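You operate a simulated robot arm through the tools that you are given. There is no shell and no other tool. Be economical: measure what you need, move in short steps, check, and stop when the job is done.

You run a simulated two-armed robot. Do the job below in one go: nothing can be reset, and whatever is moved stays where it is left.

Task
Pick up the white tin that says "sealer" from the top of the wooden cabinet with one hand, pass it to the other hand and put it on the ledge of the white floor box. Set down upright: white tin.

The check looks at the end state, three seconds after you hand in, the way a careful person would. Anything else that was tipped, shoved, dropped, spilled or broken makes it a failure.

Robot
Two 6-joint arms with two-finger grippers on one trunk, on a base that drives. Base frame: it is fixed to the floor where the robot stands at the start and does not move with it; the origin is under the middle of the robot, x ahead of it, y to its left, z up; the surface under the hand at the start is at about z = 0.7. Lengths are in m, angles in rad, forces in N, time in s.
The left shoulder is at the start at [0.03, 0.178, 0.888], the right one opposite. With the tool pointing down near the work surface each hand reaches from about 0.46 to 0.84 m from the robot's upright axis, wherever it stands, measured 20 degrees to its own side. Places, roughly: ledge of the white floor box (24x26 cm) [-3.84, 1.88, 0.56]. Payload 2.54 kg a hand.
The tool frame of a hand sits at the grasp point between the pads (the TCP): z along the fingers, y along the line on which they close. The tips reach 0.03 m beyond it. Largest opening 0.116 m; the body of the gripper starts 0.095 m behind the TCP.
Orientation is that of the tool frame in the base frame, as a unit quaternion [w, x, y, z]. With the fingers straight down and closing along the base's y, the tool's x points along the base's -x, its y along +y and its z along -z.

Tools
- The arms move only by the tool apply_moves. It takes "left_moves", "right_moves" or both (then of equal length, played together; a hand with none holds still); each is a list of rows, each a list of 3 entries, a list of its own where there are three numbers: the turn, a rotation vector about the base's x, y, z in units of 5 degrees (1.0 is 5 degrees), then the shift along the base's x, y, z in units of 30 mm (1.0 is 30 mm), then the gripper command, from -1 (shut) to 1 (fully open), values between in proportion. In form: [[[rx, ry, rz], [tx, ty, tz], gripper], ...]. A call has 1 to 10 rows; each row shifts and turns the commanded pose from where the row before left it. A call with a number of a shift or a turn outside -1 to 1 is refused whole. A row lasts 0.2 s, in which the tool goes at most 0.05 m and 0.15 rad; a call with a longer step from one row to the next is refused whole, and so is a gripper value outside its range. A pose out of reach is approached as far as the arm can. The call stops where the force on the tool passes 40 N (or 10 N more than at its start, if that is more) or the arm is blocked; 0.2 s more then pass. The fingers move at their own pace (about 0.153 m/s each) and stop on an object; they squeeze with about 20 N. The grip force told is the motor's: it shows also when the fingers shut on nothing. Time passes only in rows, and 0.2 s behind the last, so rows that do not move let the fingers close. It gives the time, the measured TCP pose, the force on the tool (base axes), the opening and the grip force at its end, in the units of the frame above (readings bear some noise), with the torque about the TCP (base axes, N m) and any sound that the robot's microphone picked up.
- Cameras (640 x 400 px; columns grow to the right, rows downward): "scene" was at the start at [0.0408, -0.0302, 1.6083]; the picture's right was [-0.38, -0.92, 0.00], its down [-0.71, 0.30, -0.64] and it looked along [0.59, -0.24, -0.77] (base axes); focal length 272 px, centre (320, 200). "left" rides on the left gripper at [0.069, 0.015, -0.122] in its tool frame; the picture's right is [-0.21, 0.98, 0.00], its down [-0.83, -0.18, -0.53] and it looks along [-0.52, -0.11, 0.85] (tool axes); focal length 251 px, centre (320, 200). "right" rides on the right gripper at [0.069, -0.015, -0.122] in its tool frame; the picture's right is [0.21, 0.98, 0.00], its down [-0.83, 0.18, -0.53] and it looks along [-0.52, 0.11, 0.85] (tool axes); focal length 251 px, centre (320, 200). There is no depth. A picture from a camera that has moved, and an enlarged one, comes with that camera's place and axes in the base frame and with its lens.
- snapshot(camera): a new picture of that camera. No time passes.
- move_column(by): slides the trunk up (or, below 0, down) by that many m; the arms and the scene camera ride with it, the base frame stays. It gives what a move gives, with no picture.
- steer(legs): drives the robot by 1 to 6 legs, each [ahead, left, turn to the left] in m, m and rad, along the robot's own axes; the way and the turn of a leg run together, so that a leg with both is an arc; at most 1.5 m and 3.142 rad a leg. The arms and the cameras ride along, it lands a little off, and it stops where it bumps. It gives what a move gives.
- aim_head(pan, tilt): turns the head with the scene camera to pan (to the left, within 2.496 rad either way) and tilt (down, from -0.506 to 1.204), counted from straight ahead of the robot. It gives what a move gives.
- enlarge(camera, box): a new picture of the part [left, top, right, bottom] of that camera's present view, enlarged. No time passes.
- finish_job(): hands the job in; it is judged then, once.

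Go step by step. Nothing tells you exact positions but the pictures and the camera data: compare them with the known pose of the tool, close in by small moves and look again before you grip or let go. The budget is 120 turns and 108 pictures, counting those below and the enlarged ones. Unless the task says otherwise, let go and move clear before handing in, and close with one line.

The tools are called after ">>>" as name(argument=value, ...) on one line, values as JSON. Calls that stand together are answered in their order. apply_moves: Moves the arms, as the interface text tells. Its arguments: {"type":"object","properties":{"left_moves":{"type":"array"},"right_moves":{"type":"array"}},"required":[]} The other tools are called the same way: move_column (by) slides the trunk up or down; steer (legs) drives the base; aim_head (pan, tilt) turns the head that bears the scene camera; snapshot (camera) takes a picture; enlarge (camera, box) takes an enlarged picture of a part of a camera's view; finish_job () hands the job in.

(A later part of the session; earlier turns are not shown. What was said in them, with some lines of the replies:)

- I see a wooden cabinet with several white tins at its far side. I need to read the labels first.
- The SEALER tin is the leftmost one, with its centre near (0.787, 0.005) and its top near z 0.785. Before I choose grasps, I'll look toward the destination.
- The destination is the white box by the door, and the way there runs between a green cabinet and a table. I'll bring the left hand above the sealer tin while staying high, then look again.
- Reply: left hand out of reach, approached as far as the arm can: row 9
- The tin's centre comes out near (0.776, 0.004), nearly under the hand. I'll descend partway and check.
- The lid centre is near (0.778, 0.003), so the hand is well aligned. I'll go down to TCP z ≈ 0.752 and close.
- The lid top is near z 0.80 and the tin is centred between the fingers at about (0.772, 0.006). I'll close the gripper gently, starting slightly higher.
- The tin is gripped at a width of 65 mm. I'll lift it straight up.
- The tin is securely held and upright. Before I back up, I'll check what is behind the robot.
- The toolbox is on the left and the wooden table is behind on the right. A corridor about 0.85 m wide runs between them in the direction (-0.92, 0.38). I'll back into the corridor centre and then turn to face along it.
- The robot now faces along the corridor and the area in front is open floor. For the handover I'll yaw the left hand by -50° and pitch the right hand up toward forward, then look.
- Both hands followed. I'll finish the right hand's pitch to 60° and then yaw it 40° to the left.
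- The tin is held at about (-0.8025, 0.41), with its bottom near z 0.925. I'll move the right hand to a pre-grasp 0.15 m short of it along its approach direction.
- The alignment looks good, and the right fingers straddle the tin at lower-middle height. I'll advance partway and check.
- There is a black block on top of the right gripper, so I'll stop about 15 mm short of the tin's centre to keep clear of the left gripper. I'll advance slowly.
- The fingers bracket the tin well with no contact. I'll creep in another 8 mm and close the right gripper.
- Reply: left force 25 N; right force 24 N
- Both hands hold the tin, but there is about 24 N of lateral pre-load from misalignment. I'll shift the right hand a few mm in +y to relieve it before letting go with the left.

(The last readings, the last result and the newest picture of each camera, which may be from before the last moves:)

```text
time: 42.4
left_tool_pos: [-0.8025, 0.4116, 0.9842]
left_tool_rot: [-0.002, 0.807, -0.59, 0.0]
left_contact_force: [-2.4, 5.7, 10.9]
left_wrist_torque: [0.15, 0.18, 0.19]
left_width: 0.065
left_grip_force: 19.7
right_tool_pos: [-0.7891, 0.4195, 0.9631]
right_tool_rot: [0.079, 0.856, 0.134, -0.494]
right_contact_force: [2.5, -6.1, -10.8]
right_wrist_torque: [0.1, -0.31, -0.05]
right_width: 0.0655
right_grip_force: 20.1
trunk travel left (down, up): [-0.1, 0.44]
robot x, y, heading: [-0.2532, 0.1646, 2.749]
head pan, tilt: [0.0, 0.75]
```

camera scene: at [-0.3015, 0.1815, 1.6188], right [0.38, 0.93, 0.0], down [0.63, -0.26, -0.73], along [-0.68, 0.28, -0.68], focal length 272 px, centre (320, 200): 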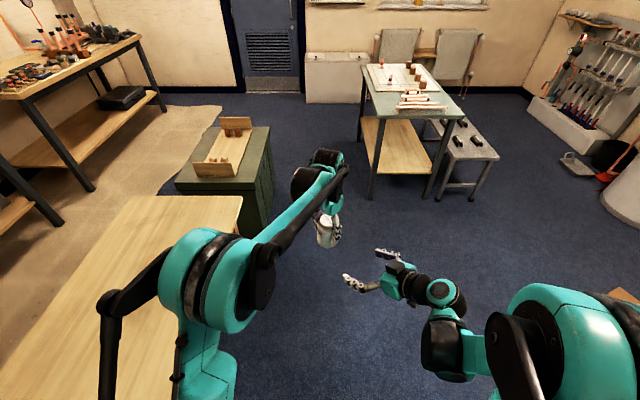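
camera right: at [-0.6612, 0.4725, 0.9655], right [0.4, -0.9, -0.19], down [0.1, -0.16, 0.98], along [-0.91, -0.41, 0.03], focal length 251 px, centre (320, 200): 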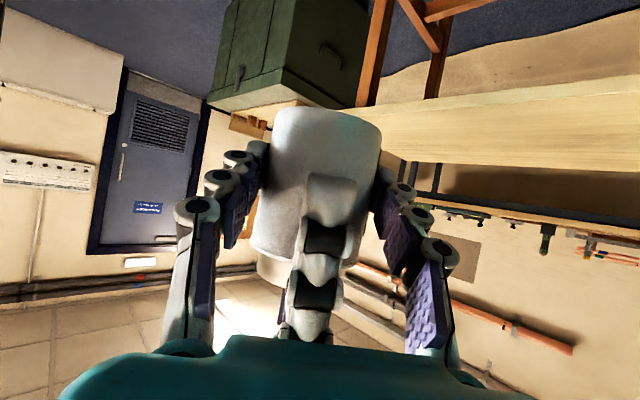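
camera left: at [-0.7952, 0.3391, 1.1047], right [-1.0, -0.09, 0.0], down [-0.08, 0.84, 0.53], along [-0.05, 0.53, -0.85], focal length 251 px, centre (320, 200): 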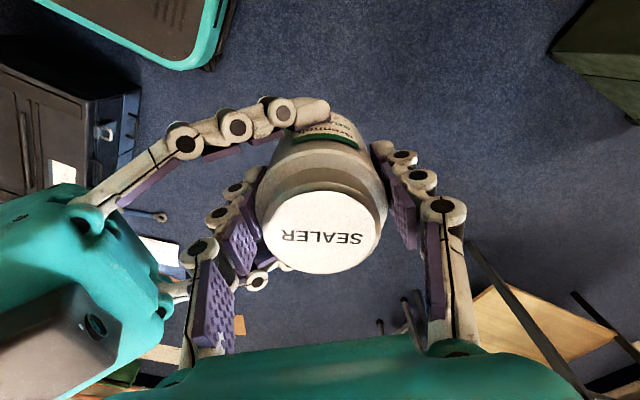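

The load is mostly relieved. I'll open the left hand only modestly, because the near finger moves toward the right palm, and check.

>>> apply_moves(left_moves=[[[0, 0, 0], [0, 0, 0], 0.25], [[0, 0, 0], [0, 0, 0], 0.35], [[0, 0, 0], [0, 0, 0], 0.35]])

>>> snapshot(camera="left")

>>> snapshot(camera="right")

```text
time: 43.2
left_tool_pos: [-0.8025, 0.4103, 0.9826]
left_tool_rot: [0.0, 0.807, -0.59, -0.001]
left_contact_force: [-0.4, 0.3, 0.0]
left_wrist_torque: [0.0, -0.01, -0.03]
left_width: 0.0783
left_grip_force: 0.0
right_tool_pos: [-0.7882, 0.4205, 0.9631]
right_tool_rot: [0.076, 0.856, 0.133, -0.493]
right_contact_force: [0.4, 0.0, 0.6]
right_wrist_torque: [-0.02, -0.03, 0.0]
right_width: 0.0653
right_grip_force: 20.3
trunk travel left (down, up): [-0.1, 0.44]
robot x, y, heading: [-0.2517, 0.1662, 2.756]
head pan, tilt: [0.0, 0.75]
```

```text
72 pictures are left
camera left: at [-0.7947, 0.3398, 1.1045], right [-1.0, -0.09, 0.0], down [-0.08, 0.84, 0.53], along [-0.05, 0.53, -0.85], focal length 251 px, centre (320, 200)
```

left: 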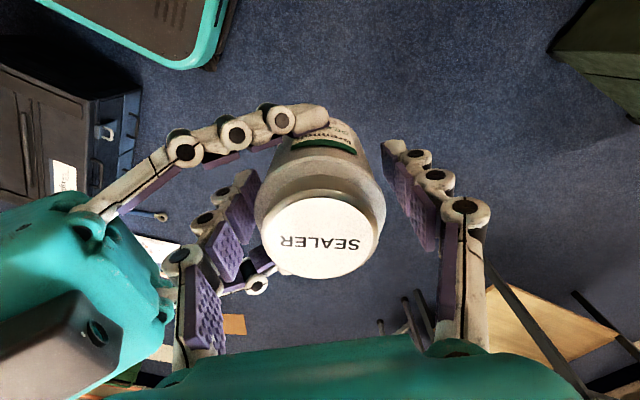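

```text
71 pictures are left
camera right: at [-0.6602, 0.477, 0.9658], right [0.4, -0.9, -0.19], down [0.1, -0.16, 0.98], along [-0.91, -0.41, 0.03], focal length 251 px, centre (320, 200)
```

right: 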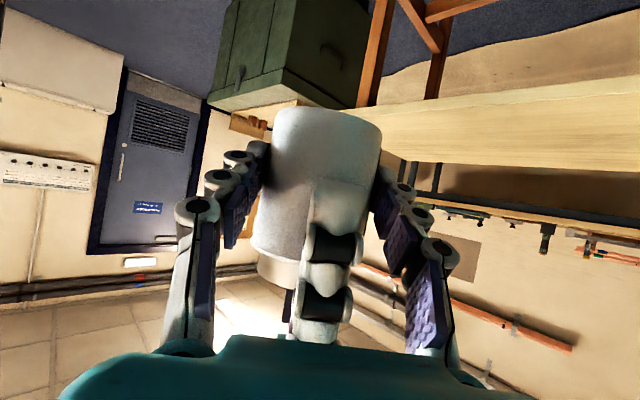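

The right hand holds the tin alone. I'll raise the left hand slowly straight up.

>>> apply_moves(left_moves=[[[0, 0, 0], [0, 0, 0.3], 0.35], [[0, 0, 0], [0, 0, 0.5], 0.35], [[0, 0, 0], [0, 0, 0.7], 0.35]])

>>> snapshot(camera="right")

```text
time: 44.0
left_tool_pos: [-0.803, 0.4093, 1.0276]
left_tool_rot: [0.0, 0.807, -0.59, -0.001]
left_contact_force: [0.2, -0.3, -0.1]
left_wrist_torque: [0.03, -0.01, -0.03]
left_width: 0.0784
left_grip_force: 0.2
right_tool_pos: [-0.7896, 0.4201, 0.9643]
right_tool_rot: [0.077, 0.856, 0.134, -0.493]
right_contact_force: [-0.4, 0.1, -0.2]
right_wrist_torque: [0.01, -0.07, 0.01]
right_width: 0.0652
right_grip_force: 20.1
trunk travel left (down, up): [-0.1, 0.44]
robot x, y, heading: [-0.2521, 0.1658, 2.754]
head pan, tilt: [0.0, 0.75]
```

```text
70 pictures are left
camera right: at [-0.66, 0.4769, 0.9659], right [0.4, -0.9, -0.19], down [0.1, -0.16, 0.98], along [-0.91, -0.41, 0.03], focal length 251 px, centre (320, 200)
```

right: 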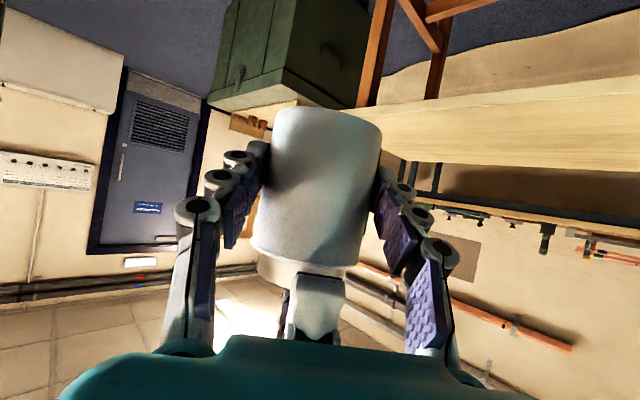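

The tin stays in the right hand. I'll take the left hand further up and out to the left.

>>> apply_moves(left_moves=[[[0, 0, 0], [0, 0, 0.9], 0.35], [[0, 0, 0], [0, 0, 1], 0.35], [[0, 0, 0], [0, 0, 1], 0.35], [[0, 0, 0], [-0.2, -0.6, 0.3], 0.35], [[0, 0, 0], [-0.3, -0.8, 0], 0.35], [[0, 0, 0], [-0.38, -0.92, 0], 0.35], [[0, 0, 0], [-0.38, -0.92, 0], 0.35], [[0, 0, 0], [-0.38, -0.92, 0], 0.35], [[0, 0, 0], [0.6, -0.9, 0], 0.35], [[0, 0, 0], [0.9, -0.35, 0], 0.35]])

>>> snapshot(camera="scene")

```text
time: 46.2
left_tool_pos: [-0.8035, 0.248, 1.1232]
left_tool_rot: [0.0, 0.808, -0.59, 0.0]
left_contact_force: [0.0, -0.3, 0.2]
left_wrist_torque: [0.03, 0.01, -0.03]
left_width: 0.0783
left_grip_force: 0.1
right_tool_pos: [-0.7874, 0.42, 0.9648]
right_tool_rot: [0.077, 0.856, 0.133, -0.494]
right_contact_force: [0.6, 0.0, -0.6]
right_wrist_torque: [0.01, -0.05, 0.0]
right_width: 0.0652
right_grip_force: 19.7
trunk travel left (down, up): [-0.1, 0.44]
robot x, y, heading: [-0.2543, 0.1612, 2.755]
head pan, tilt: [0.0, 0.75]
```

```text
69 pictures are left
camera scene: at [-0.3005, 0.1821, 1.6189], right [0.38, 0.92, 0.0], down [0.63, -0.26, -0.73], along [-0.68, 0.28, -0.68], focal length 272 px, centre (320, 200)
```

scene: 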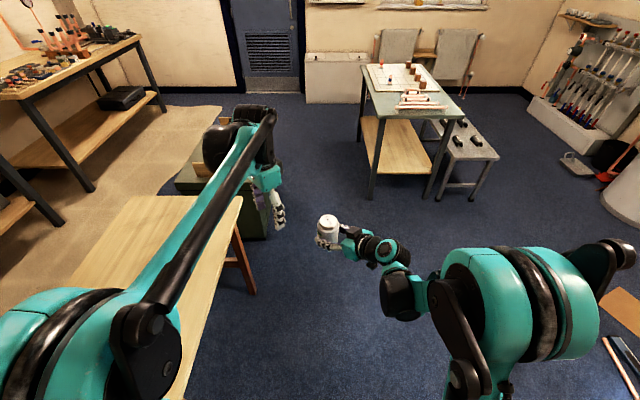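

The corridor ahead is aligned with the robot. I'll raise the trunk so the elbows clear the table objects, then drive ahead in steps.

>>> move_column(by=0.2)

>>> steer(legs=[[1.2, 0, 0]])

>>> snapshot(camera="scene")

```text
time: 48.3
left_tool_pos: [-0.8042, 0.2492, 1.3219]
left_tool_rot: [-0.001, 0.808, -0.589, 0.0]
left_contact_force: [0.6, -0.6, 0.7]
left_wrist_torque: [-0.02, 0.01, 0.02]
left_width: 0.0781
left_grip_force: 0.0
right_tool_pos: [-0.7881, 0.4206, 1.1639]
right_tool_rot: [0.077, 0.856, 0.133, -0.493]
right_contact_force: [0.2, -0.7, -2.9]
right_wrist_torque: [-0.03, -0.03, 0.01]
right_width: 0.0651
right_grip_force: 20.2
trunk travel left (down, up): [-0.3, 0.24]
robot x, y, heading: [-0.2494, 0.1631, 2.757]
head pan, tilt: [0.0, 0.75]
```

```text
time: 54.6
left_tool_pos: [-1.9514, 0.7177, 1.3231]
left_tool_rot: [0.0, 0.808, -0.59, 0.0]
left_contact_force: [0.7, -0.2, 0.3]
left_wrist_torque: [0.01, 0.0, -0.02]
left_width: 0.0786
left_grip_force: 0.1
right_tool_pos: [-1.9368, 0.8885, 1.1634]
right_tool_rot: [0.077, 0.856, 0.134, -0.493]
right_contact_force: [0.8, -0.8, -2.7]
right_wrist_torque: [-0.01, 0.0, 0.02]
right_width: 0.0654
right_grip_force: 20.5
trunk travel left (down, up): [-0.3, 0.24]
robot x, y, heading: [-1.3965, 0.6323, 2.754]
head pan, tilt: [0.0, 0.75]
```

```text
68 pictures are left
camera scene: at [-1.4493, 0.6519, 1.8188], right [0.38, 0.93, 0.0], down [0.63, -0.26, -0.73], along [-0.68, 0.28, -0.68], focal length 272 px, centre (320, 200)
```

scene: 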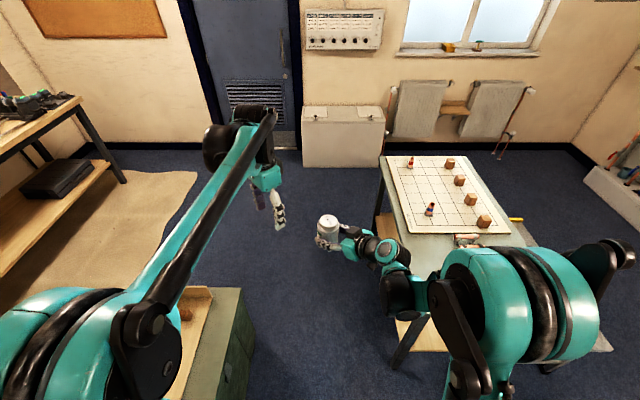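

The clearances look fine: the table edge is at b ≈ 0.49 and the cabinet at b ≈ -0.33, with the robot at 0.05. I'll continue ahead.

>>> steer(legs=[[1.35, 0, 0]])

>>> snapshot(camera="scene")

```text
time: 61.3
left_tool_pos: [-3.1978, 1.2216, 1.3219]
left_tool_rot: [0.0, 0.809, -0.588, 0.0]
left_contact_force: [0.9, 0.2, -0.8]
left_wrist_torque: [0.02, -0.03, -0.03]
left_width: 0.0783
left_grip_force: 0.1
right_tool_pos: [-3.1834, 1.3937, 1.1629]
right_tool_rot: [0.079, 0.856, 0.136, -0.493]
right_contact_force: [-0.4, -0.9, -2.2]
right_wrist_torque: [0.01, -0.07, -0.01]
right_width: 0.0652
right_grip_force: 19.7
trunk travel left (down, up): [-0.3, 0.24]
robot x, y, heading: [-2.6413, 1.1399, 2.756]
head pan, tilt: [0.0, 0.75]
```

```text
67 pictures are left
camera scene: at [-2.6955, 1.1579, 1.8188], right [0.37, 0.93, 0.0], down [0.63, -0.26, -0.73], along [-0.68, 0.27, -0.68], focal length 272 px, centre (320, 200)
```

scene: 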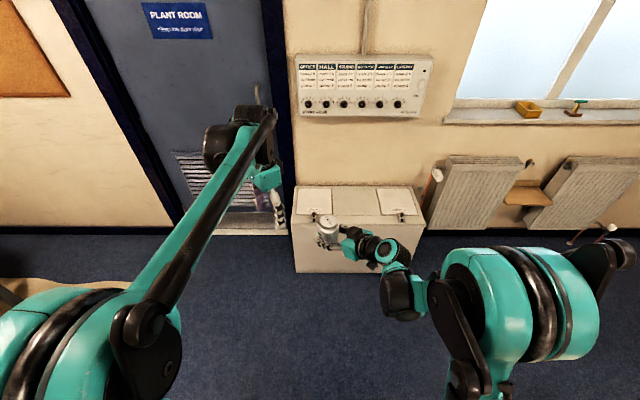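

The box is right ahead. The ledge target projects to about (357, 201), between the two lids. I'll look more closely.

>>> enlarge(camera="scene", box=[280, 170, 440, 280])

>>> snapshot(camera="left")

```text
3.64 times, centred on (360, 225) of scene
camera zoom: at [-2.6955, 1.1579, 1.8188], right [0.37, 0.93, 0.0], down [0.63, -0.26, -0.73], along [-0.68, 0.27, -0.68], focal length 990 px, centre (174, 109)
```

zoom: 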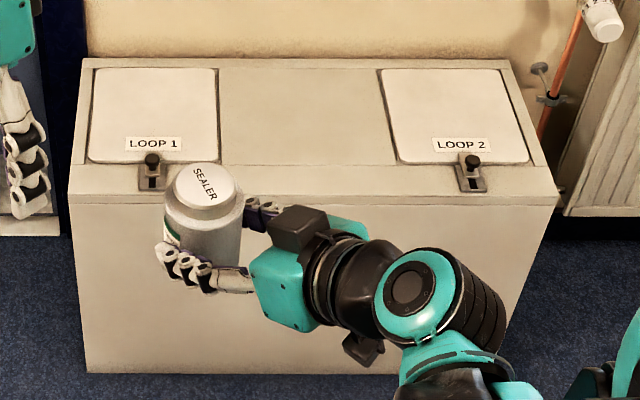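

```text
65 pictures are left
camera left: at [-3.1903, 1.1519, 1.4436], right [-1.0, -0.1, 0.0], down [-0.08, 0.84, 0.53], along [-0.05, 0.53, -0.85], focal length 251 px, centre (320, 200)
```

left: 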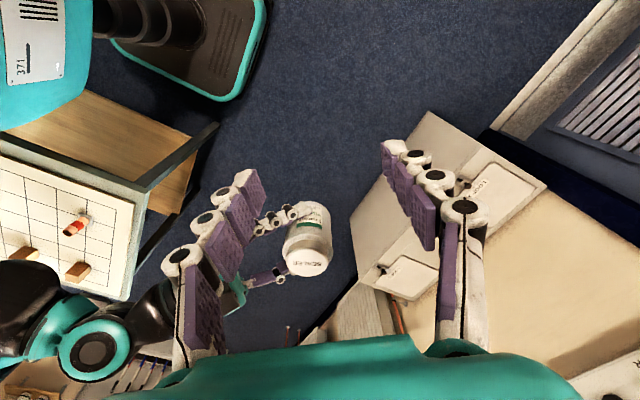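

The ledge is the flat strip between the LOOP 1 and LOOP 2 lids, confirmed near (-3.85, 1.88). I'll drive most of the way, lower the trunk clear of the table, and look again.

>>> steer(legs=[[0.55, 0, 0]])

>>> move_column(by=-0.2)

>>> steer(legs=[[0.14, 0, 0]])

>>> aim_head(pan=-0.2, tilt=0.9)

>>> snapshot(camera="scene")

```text
time: 64.5
left_tool_pos: [-3.7025, 1.4284, 1.3213]
left_tool_rot: [0.0, 0.808, -0.59, 0.001]
left_contact_force: [0.4, -0.3, -1.1]
left_wrist_torque: [-0.04, -0.02, 0.01]
left_width: 0.0785
left_grip_force: 0.0
right_tool_pos: [-3.6885, 1.6016, 1.163]
right_tool_rot: [0.078, 0.856, 0.134, -0.493]
right_contact_force: [1.0, -0.3, -1.8]
right_wrist_torque: [-0.01, -0.04, 0.05]
right_width: 0.0654
right_grip_force: 20.2
trunk travel left (down, up): [-0.3, 0.24]
robot x, y, heading: [-3.1456, 1.3413, 2.754]
head pan, tilt: [0.0, 0.75]
```

```text
time: 66.6
left_tool_pos: [-3.7037, 1.429, 1.1226]
left_tool_rot: [0.0, 0.807, -0.59, 0.0]
left_contact_force: [0.6, 0.0, 0.3]
left_wrist_torque: [-0.02, -0.02, 0.03]
left_width: 0.0782
left_grip_force: 0.0
right_tool_pos: [-3.6885, 1.6008, 0.9632]
right_tool_rot: [0.077, 0.856, 0.134, -0.494]
right_contact_force: [-0.1, -0.2, -3.2]
right_wrist_torque: [0.0, -0.02, 0.03]
right_width: 0.0651
right_grip_force: 19.9
trunk travel left (down, up): [-0.1, 0.44]
robot x, y, heading: [-3.1491, 1.3451, 2.755]
head pan, tilt: [0.0, 0.75]
```

```text
time: 68.0
left_tool_pos: [-3.8346, 1.4833, 1.1221]
left_tool_rot: [0.0, 0.807, -0.591, 0.001]
left_contact_force: [0.0, -0.4, -1.6]
left_wrist_torque: [0.02, -0.04, 0.0]
left_width: 0.0782
left_grip_force: 0.2
right_tool_pos: [-3.8192, 1.6547, 0.9627]
right_tool_rot: [0.077, 0.856, 0.133, -0.494]
right_contact_force: [-0.8, 1.6, -3.4]
right_wrist_torque: [0.01, -0.07, 0.06]
right_width: 0.0652
right_grip_force: 20.0
trunk travel left (down, up): [-0.1, 0.44]
robot x, y, heading: [-3.2803, 1.3954, 2.755]
head pan, tilt: [0.0, 0.75]
```

```text
time: 68.7
left_tool_pos: [-3.8324, 1.4831, 1.122]
left_tool_rot: [0.0, 0.808, -0.59, 0.001]
left_contact_force: [-0.5, 0.3, 0.5]
left_wrist_torque: [0.02, 0.0, 0.0]
left_width: 0.0783
left_grip_force: 0.0
right_tool_pos: [-3.8172, 1.6548, 0.9639]
right_tool_rot: [0.077, 0.856, 0.134, -0.493]
right_contact_force: [0.2, 0.8, -2.0]
right_wrist_torque: [0.0, -0.01, 0.01]
right_width: 0.0654
right_grip_force: 20.1
trunk travel left (down, up): [-0.1, 0.44]
robot x, y, heading: [-3.2767, 1.3992, 2.751]
head pan, tilt: [-0.201, 0.901]
```

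```text
64 pictures are left
camera scene: at [-3.3158, 1.427, 1.607], right [0.56, 0.83, 0.0], down [0.65, -0.44, -0.62], along [-0.52, 0.35, -0.78], focal length 272 px, centre (320, 200)
```

scene: 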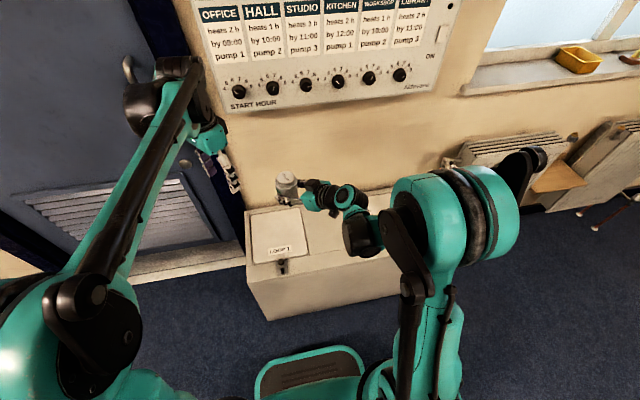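

The robot stands well in front of the box with a gap. I'll yaw the right hand to point straight ahead while shifting the tin over the ledge at safe height.

>>> apply_moves(right_moves=[[[0, 0, -1], [-0.05, 0.91, 0], -1], [[0, 0, -1], [-0.05, 0.91, 0], -1], [[0, 0, -1], [-0.05, 0.91, 0], -1], [[0, 0, -1], [-0.05, 0.91, 0], -1], [[0, 0, -1], [-0.05, 0.91, 0], -1], [[0, 0, -1], [-0.05, 0.91, 0], -1], [[0, 0, -1], [-0.05, 0.91, 0], -1], [[0, 0, -1], [-0.05, 0.91, 0], -1]])

>>> snapshot(camera="scene")

>>> snapshot(camera="right")

```text
time: 70.5
left_tool_pos: [-3.8327, 1.4816, 1.1211]
left_tool_rot: [-0.001, 0.807, -0.59, 0.0]
left_contact_force: [1.1, 0.7, 0.0]
left_wrist_torque: [-0.06, -0.04, 0.0]
left_width: 0.0783
left_grip_force: 0.2
right_tool_pos: [-3.8305, 1.873, 0.9628]
right_tool_rot: [-0.097, 0.85, -0.168, -0.49]
right_contact_force: [-1.0, -0.7, -2.9]
right_wrist_torque: [-0.02, -0.04, -0.01]
right_width: 0.0654
right_grip_force: 19.6
trunk travel left (down, up): [-0.1, 0.44]
robot x, y, heading: [-3.2803, 1.3961, 2.748]
head pan, tilt: [-0.201, 0.901]
```

```text
63 pictures are left
camera scene: at [-3.3163, 1.4278, 1.6069], right [0.56, 0.83, 0.0], down [0.65, -0.44, -0.62], along [-0.52, 0.34, -0.78], focal length 272 px, centre (320, 200)
```

scene: 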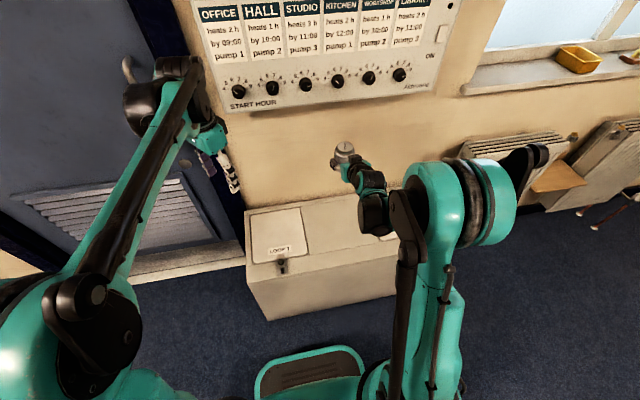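

```text
62 pictures are left
camera right: at [-3.6944, 1.8337, 0.9662], right [-0.27, -0.94, -0.19], down [-0.02, -0.19, 0.98], along [-0.96, 0.27, 0.03], focal length 251 px, centre (320, 200)
```

right: 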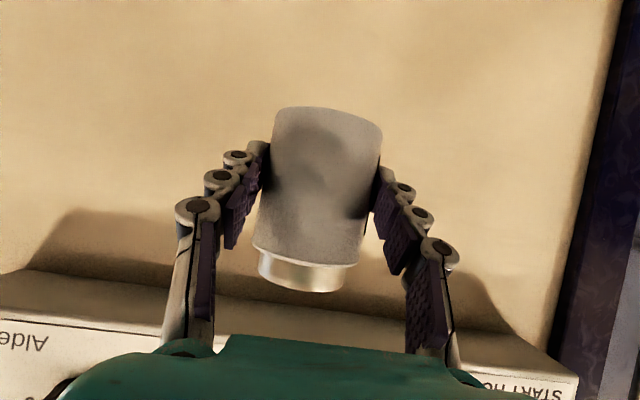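

The tin is over the ledge. I'll lower the trunk by 0.1, then the arm partway, and check the position.

>>> move_column(by=-0.1)

>>> apply_moves(right_moves=[[[0, 0, 0], [0, 0, -1], -1], [[0, 0, 0], [0, 0, -1], -1], [[0, 0, 0], [0, 0, -1], -1], [[0, 0, 0], [0, 0, -1], -1], [[0, 0, 0], [0, 0, -1], -1], [[0, 0, 0], [0, 0, -0.7], -1]])

>>> snapshot(camera="right")

>>> enlarge(camera="scene", box=[230, 150, 450, 320])

```text
time: 71.8
left_tool_pos: [-3.8313, 1.4821, 1.0217]
left_tool_rot: [0.0, 0.807, -0.59, 0.0]
left_contact_force: [0.3, -0.6, 0.2]
left_wrist_torque: [0.03, 0.01, 0.0]
left_width: 0.0782
left_grip_force: 0.1
right_tool_pos: [-3.8289, 1.8729, 0.8643]
right_tool_rot: [-0.095, 0.85, -0.166, -0.49]
right_contact_force: [0.0, 0.4, -2.7]
right_wrist_torque: [-0.02, -0.02, 0.01]
right_width: 0.065
right_grip_force: 20.6
trunk travel left (down, up): [0.0, 0.54]
robot x, y, heading: [-3.2785, 1.3977, 2.752]
head pan, tilt: [-0.201, 0.901]
```

```text
time: 73.2
left_tool_pos: [-3.8339, 1.4837, 1.0207]
left_tool_rot: [0.0, 0.807, -0.59, 0.0]
left_contact_force: [-0.2, -0.5, 0.6]
left_wrist_torque: [0.0, -0.02, 0.01]
left_width: 0.0782
left_grip_force: 0.1
right_tool_pos: [-3.8466, 1.8825, 0.7063]
right_tool_rot: [-0.096, 0.851, -0.167, -0.488]
right_contact_force: [-0.5, 0.6, -3.2]
right_wrist_torque: [0.0, -0.04, -0.02]
right_width: 0.0653
right_grip_force: 19.9
right hand out of reach, approached as far as the arm can: row 5, 6
trunk travel left (down, up): [0.0, 0.54]
robot x, y, heading: [-3.2781, 1.3945, 2.751]
head pan, tilt: [-0.201, 0.901]
```

```text
61 pictures are left
camera right: at [-3.7114, 1.8428, 0.7097], right [-0.27, -0.94, -0.19], down [-0.03, -0.19, 0.98], along [-0.96, 0.27, 0.02], focal length 251 px, centre (320, 200)
```

right: 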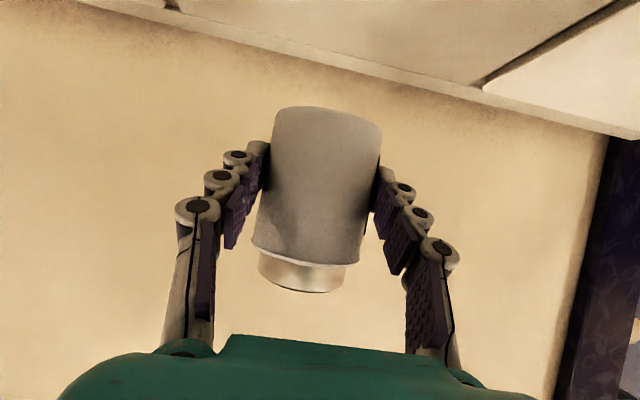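

```text
2.35 times, centred on (340, 235) of scene
camera zoom: at [-3.3163, 1.4275, 1.5069], right [0.56, 0.83, 0.0], down [0.65, -0.44, -0.62], along [-0.52, 0.34, -0.78], focal length 640 px, centre (273, 118)
```

zoom: 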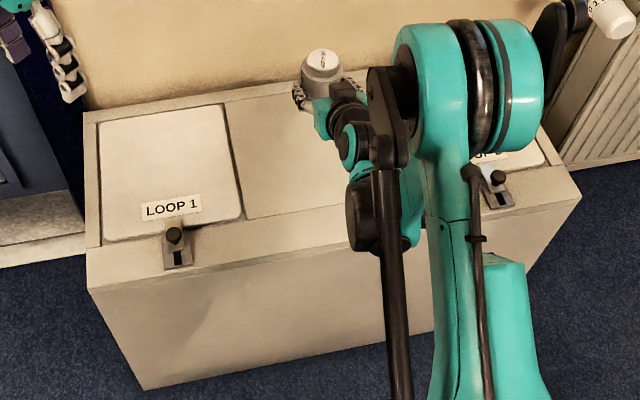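

The arm hits a limit at z ≈ 0.706 with this near, flat posture. I'll raise it a little, back the base off 0.15 m, and extend the arm further instead.

>>> apply_moves(right_moves=[[[0, 0, 0], [0, 0, 1], -1], [[0, 0, 0], [0, 0, 1], -1]])

>>> steer(legs=[[-0.15, 0, 0]])

>>> apply_moves(right_moves=[[[0, 0, 0], [-0.92, 0.38, 0], -1], [[0, 0, 0], [-0.92, 0.38, 0], -1], [[0, 0, 0], [-0.92, 0.38, 0], -1], [[0, 0, 0], [-0.92, 0.38, 0], -1], [[0, 0, 0], [-0.5, 0.2, 0], -1]])

```text
time: 73.8
left_tool_pos: [-3.8321, 1.4832, 1.0225]
left_tool_rot: [0.0, 0.807, -0.591, 0.0]
left_contact_force: [0.4, -1.6, -0.7]
left_wrist_torque: [0.02, 0.01, -0.02]
left_width: 0.0782
left_grip_force: 0.0
right_tool_pos: [-3.8463, 1.8834, 0.7677]
right_tool_rot: [-0.096, 0.85, -0.167, -0.489]
right_contact_force: [0.8, 0.6, -3.3]
right_wrist_torque: [0.0, -0.03, 0.0]
right_width: 0.0653
right_grip_force: 20.2
trunk travel left (down, up): [0.0, 0.54]
robot x, y, heading: [-3.2795, 1.3966, 2.759]
head pan, tilt: [-0.201, 0.901]
```

```text
time: 75.2
left_tool_pos: [-3.6926, 1.4247, 1.022]
left_tool_rot: [0.0, 0.809, -0.588, 0.0]
left_contact_force: [0.2, -0.2, 0.4]
left_wrist_torque: [0.01, 0.01, -0.02]
left_width: 0.0782
left_grip_force: 0.1
right_tool_pos: [-3.7084, 1.8253, 0.7694]
right_tool_rot: [-0.096, 0.85, -0.166, -0.491]
right_contact_force: [-0.2, 0.0, -3.0]
right_wrist_torque: [0.0, -0.08, 0.02]
right_width: 0.0656
right_grip_force: 20.6
trunk travel left (down, up): [0.0, 0.54]
robot x, y, heading: [-3.1404, 1.3423, 2.753]
head pan, tilt: [-0.201, 0.901]
```

```text
time: 76.4
left_tool_pos: [-3.6942, 1.4247, 1.0216]
left_tool_rot: [0.0, 0.808, -0.589, 0.0]
left_contact_force: [-0.2, -0.7, -0.5]
left_wrist_torque: [-0.01, 0.01, -0.01]
left_width: 0.0782
left_grip_force: 0.1
right_tool_pos: [-3.8346, 1.8761, 0.7673]
right_tool_rot: [-0.095, 0.851, -0.165, -0.49]
right_contact_force: [-0.5, 0.0, -2.9]
right_wrist_torque: [0.0, -0.04, -0.01]
right_width: 0.0652
right_grip_force: 20.1
trunk travel left (down, up): [0.0, 0.54]
robot x, y, heading: [-3.1426, 1.3421, 2.752]
head pan, tilt: [-0.201, 0.901]
```

The hand is back over the target from farther away. I'll descend again.

>>> apply_moves(right_moves=[[[0, 0, 0], [0, 0, -1], -1], [[0, 0, 0], [0, 0, -1], -1], [[0, 0, 0], [0, 0, -0.9], -1], [[0, 0, 0], [0, 0, -0.8], -1]])

>>> snapshot(camera="right")

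>>> enlarge(camera="scene", box=[250, 120, 430, 240])

```text
time: 77.4
left_tool_pos: [-3.6941, 1.4241, 1.0222]
left_tool_rot: [0.0, 0.809, -0.588, 0.0]
left_contact_force: [0.9, 1.1, 0.1]
left_wrist_torque: [-0.01, -0.02, -0.04]
left_width: 0.0785
left_grip_force: 0.2
right_tool_pos: [-3.8345, 1.8778, 0.6569]
right_tool_rot: [-0.096, 0.85, -0.166, -0.49]
right_contact_force: [0.6, -0.9, -3.9]
right_wrist_torque: [-0.03, -0.03, -0.02]
right_width: 0.0655
right_grip_force: 20.2
trunk travel left (down, up): [0.0, 0.54]
robot x, y, heading: [-3.1424, 1.3394, 2.754]
head pan, tilt: [-0.201, 0.901]
```

```text
59 pictures are left
camera right: at [-3.6996, 1.8376, 0.6583], right [-0.27, -0.95, -0.19], down [-0.02, -0.19, 0.98], along [-0.96, 0.27, 0.03], focal length 251 px, centre (320, 200)
```

right: 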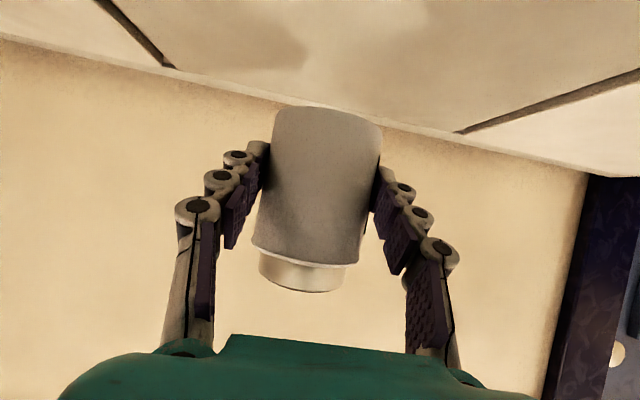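

```text
3.33 times, centred on (340, 180) of scene
camera zoom: at [-3.177, 1.3706, 1.5069], right [0.55, 0.83, 0.0], down [0.65, -0.43, -0.62], along [-0.52, 0.34, -0.78], focal length 907 px, centre (253, 267)
```

zoom: 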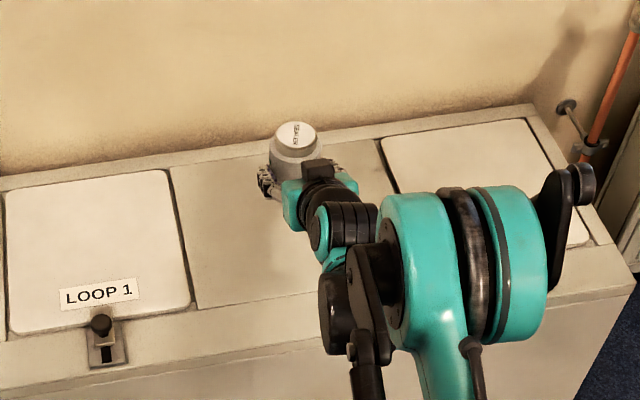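

The tin is centred over the ledge strip with its bottom about 55 mm above it. I'll lower it slowly.

>>> apply_moves(right_moves=[[[0, 0, 0], [0, 0, -0.7], -1], [[0, 0, 0], [0, 0, -0.5], -1], [[0, 0, 0], [0, 0, -0.3], -1], [[0, 0, 0], [0, 0, 0], -1]])

>>> snapshot(camera="right")

```text
time: 78.4
left_tool_pos: [-3.6937, 1.4238, 1.0224]
left_tool_rot: [0.0, 0.808, -0.589, 0.0]
left_contact_force: [0.4, -0.1, -0.8]
left_wrist_torque: [0.01, 0.01, -0.03]
left_width: 0.0781
left_grip_force: 0.0
right_tool_pos: [-3.8334, 1.8782, 0.6101]
right_tool_rot: [-0.095, 0.85, -0.166, -0.49]
right_contact_force: [-1.0, -0.3, -2.5]
right_wrist_torque: [-0.01, -0.03, 0.02]
right_width: 0.0656
right_grip_force: 19.6
trunk travel left (down, up): [0.0, 0.54]
robot x, y, heading: [-3.14, 1.3383, 2.752]
head pan, tilt: [-0.201, 0.901]
```

```text
57 pictures are left
camera right: at [-3.6991, 1.8374, 0.6128], right [-0.27, -0.95, -0.19], down [-0.02, -0.19, 0.98], along [-0.96, 0.27, 0.03], focal length 251 px, centre (320, 200)
```

right: 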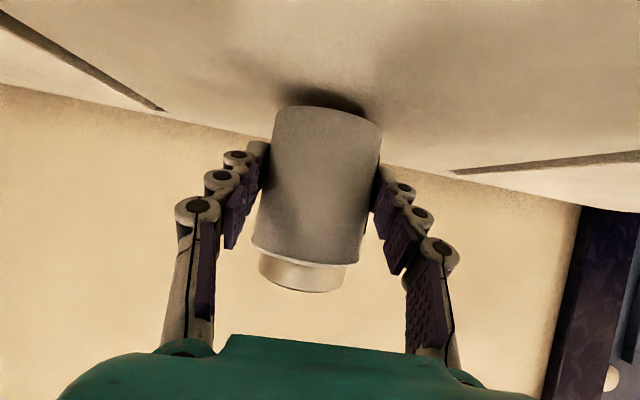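

The shadow is close beneath the tin. I'll take small steps down until I feel contact.

>>> apply_moves(right_moves=[[[0, 0, 0], [0, 0, -0.1], -1], [[0, 0, 0], [0, 0, -0.1], -1], [[0, 0, 0], [0, 0, -0.08], -1], [[0, 0, 0], [0, 0, 0], -1]])

```text
time: 79.4
left_tool_pos: [-3.6935, 1.4248, 1.0226]
left_tool_rot: [0.0, 0.809, -0.588, 0.0]
left_contact_force: [0.7, 0.1, -0.1]
left_wrist_torque: [0.0, -0.01, 0.01]
left_width: 0.0784
left_grip_force: 0.0
right_tool_pos: [-3.8333, 1.8769, 0.6043]
right_tool_rot: [-0.095, 0.851, -0.165, -0.49]
right_contact_force: [-0.2, 0.3, -3.5]
right_wrist_torque: [-0.02, -0.04, 0.03]
right_width: 0.0654
right_grip_force: 20.1
trunk travel left (down, up): [0.0, 0.54]
robot x, y, heading: [-3.1397, 1.3442, 2.756]
head pan, tilt: [-0.201, 0.901]
```

>>> apply_moves(right_moves=[[[0, 0, 0], [0, 0, -0.07], -1], [[0, 0, 0], [0, 0, -0.07], -1], [[0, 0, 0], [0, 0, 0], -1]])

>>> snapshot(camera="right")

```text
time: 80.2
left_tool_pos: [-3.6933, 1.4247, 1.0219]
left_tool_rot: [-0.001, 0.809, -0.587, 0.001]
left_contact_force: [0.5, -0.2, 0.4]
left_wrist_torque: [0.02, -0.05, 0.02]
left_width: 0.0786
left_grip_force: 0.0
right_tool_pos: [-3.8333, 1.8765, 0.5993]
right_tool_rot: [-0.096, 0.85, -0.166, -0.49]
right_contact_force: [-2.6, -0.2, 7.4]
right_wrist_torque: [0.31, -0.05, 0.07]
right_width: 0.0651
right_grip_force: 19.7
trunk travel left (down, up): [0.0, 0.54]
robot x, y, heading: [-3.1426, 1.3408, 2.76]
head pan, tilt: [-0.201, 0.901]
```

```text
56 pictures are left
camera right: at [-3.6991, 1.8375, 0.6024], right [-0.27, -0.94, -0.19], down [-0.02, -0.19, 0.98], along [-0.96, 0.27, 0.03], focal length 251 px, centre (320, 200)
```

right: 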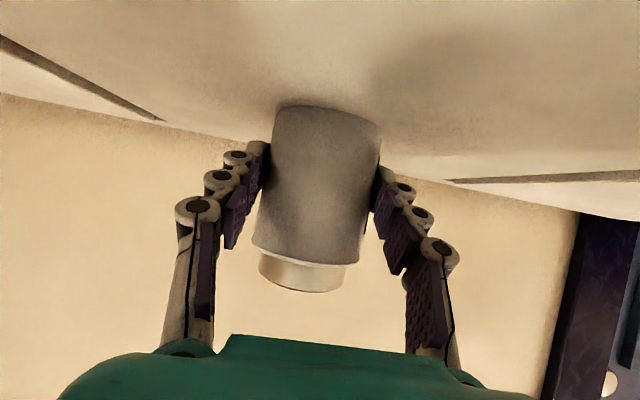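

The tin has touched down on the ledge with about 10 N of support. I'll open the right hand gradually.

>>> apply_moves(right_moves=[[[0, 0, 0], [0, 0, 0], 0.2], [[0, 0, 0], [0, 0, 0], 0.4], [[0, 0, 0], [0, 0, 0], 0.7], [[0, 0, 0], [0, 0, 0], 1], [[0, 0, 0], [0, 0, 0], 1]])

>>> snapshot(camera="right")

```text
time: 81.4
left_tool_pos: [-3.6922, 1.423, 1.0232]
left_tool_rot: [0.0, 0.809, -0.588, -0.001]
left_contact_force: [-0.5, 0.2, -0.1]
left_wrist_torque: [0.0, -0.02, -0.01]
left_width: 0.0784
left_grip_force: 0.2
right_tool_pos: [-3.8339, 1.8765, 0.6007]
right_tool_rot: [-0.095, 0.851, -0.166, -0.489]
right_contact_force: [0.6, -0.6, 0.3]
right_wrist_torque: [0.03, 0.01, 0.02]
right_width: 0.116
right_grip_force: 0.0
trunk travel left (down, up): [0.0, 0.54]
robot x, y, heading: [-3.1416, 1.3401, 2.758]
head pan, tilt: [-0.201, 0.901]
```

```text
55 pictures are left
camera right: at [-3.6989, 1.8377, 0.6015], right [-0.27, -0.95, -0.19], down [-0.02, -0.19, 0.98], along [-0.96, 0.27, 0.03], focal length 251 px, centre (320, 200)
```

right: 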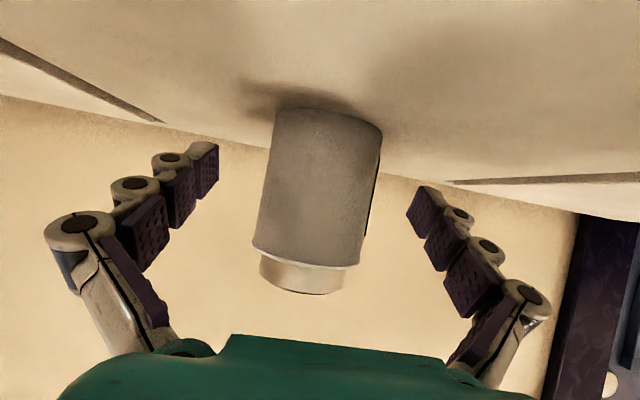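

The tin stands free on the ledge. I'll withdraw the hand back and up along the tool axis.

>>> apply_moves(right_moves=[[[0, 0, 0], [0.4, -0.165, 0.2], 1], [[0, 0, 0], [0.8, -0.33, 0.45], 1], [[0, 0, 0], [0.8, -0.33, 0.45], 1], [[0, 0, 0], [0.8, -0.33, 0.45], 1], [[0, 0, 0], [0.8, -0.33, 0.6], 1], [[0, 0, 0], [0.7, -0.3, 0.9], 1], [[0, 0, 0], [0.5, -0.2, 1], 1], [[0, 0, 0], [0.3, -0.1, 1], 1], [[0, 0, 0], [0, 0, 1], 1], [[0, 0, 0], [0, 0, 1], 1]])

>>> snapshot(camera="scene")

>>> snapshot(camera="right")

```text
time: 83.6
left_tool_pos: [-3.6936, 1.4242, 1.0225]
left_tool_rot: [0.0, 0.809, -0.588, 0.001]
left_contact_force: [-0.7, 0.7, -0.7]
left_wrist_torque: [0.01, 0.04, -0.02]
left_width: 0.0779
left_grip_force: 0.0
right_tool_pos: [-3.69, 1.8176, 0.818]
right_tool_rot: [-0.097, 0.85, -0.167, -0.49]
right_contact_force: [-0.3, -0.3, 0.6]
right_wrist_torque: [0.0, 0.0, 0.0]
right_width: 0.116
right_grip_force: 0.1
right hand out of reach, approached as far as the arm can: row 5, 6
trunk travel left (down, up): [0.0, 0.54]
robot x, y, heading: [-3.1372, 1.3416, 2.751]
head pan, tilt: [-0.201, 0.901]
```

```text
54 pictures are left
camera scene: at [-3.1757, 1.3696, 1.507], right [0.55, 0.83, 0.0], down [0.65, -0.43, -0.62], along [-0.52, 0.34, -0.78], focal length 272 px, centre (320, 200)
```

scene: 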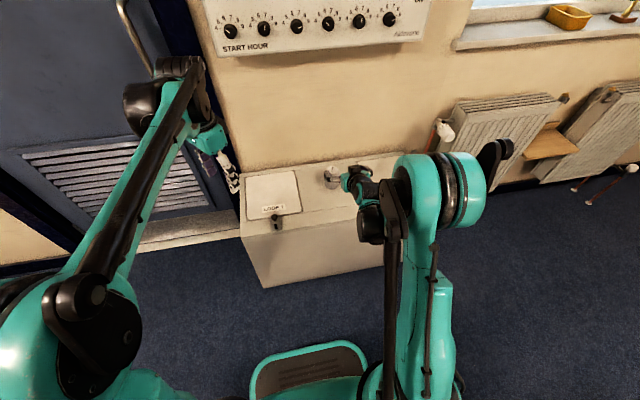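

```text
53 pictures are left
camera right: at [-3.556, 1.7795, 0.8202], right [-0.27, -0.95, -0.19], down [-0.02, -0.19, 0.98], along [-0.96, 0.27, 0.03], focal length 251 px, centre (320, 200)
```

right: 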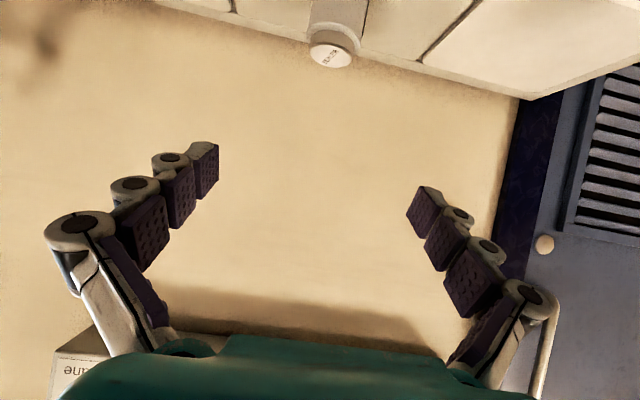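

The tin stands upright and the hand is clear. I'll take one closer look to confirm.

>>> enlarge(camera="scene", box=[240, 130, 420, 250])

>>> enlarge(camera="left", box=[0, 0, 640, 400])

```text
3.33 times, centred on (330, 190) of scene
camera zoom: at [-3.1757, 1.3696, 1.507], right [0.55, 0.83, 0.0], down [0.65, -0.43, -0.62], along [-0.52, 0.34, -0.78], focal length 907 px, centre (287, 233)
```

zoom: 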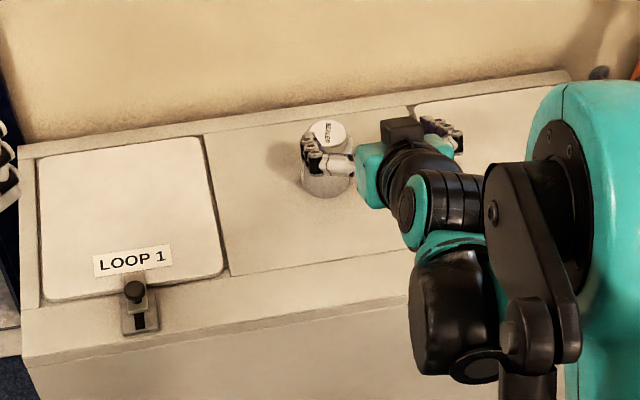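

```text
1.00 times, centred on (320, 200) of left (not enlarged: the box is as wide or as high as the picture)
camera zoom: at [-3.6846, 1.354, 1.144], right [-1.0, -0.1, 0.0], down [-0.08, 0.84, 0.53], along [-0.05, 0.53, -0.85], focal length 251 px, centre (320, 200)
```

zoom: 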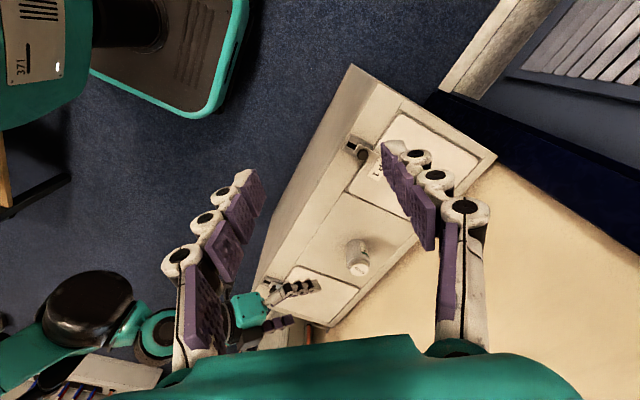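

The sealer tin stands upright in the middle of the ledge, and both hands are clear of it.

>>> finish_job()

```text
The job is handed in.
```

The white "sealer" tin now stands upright on the ledge of the white floor box. The left hand picked it up and passed it to the right hand, which set it down. I saw nothing else moved or knocked over along the way.
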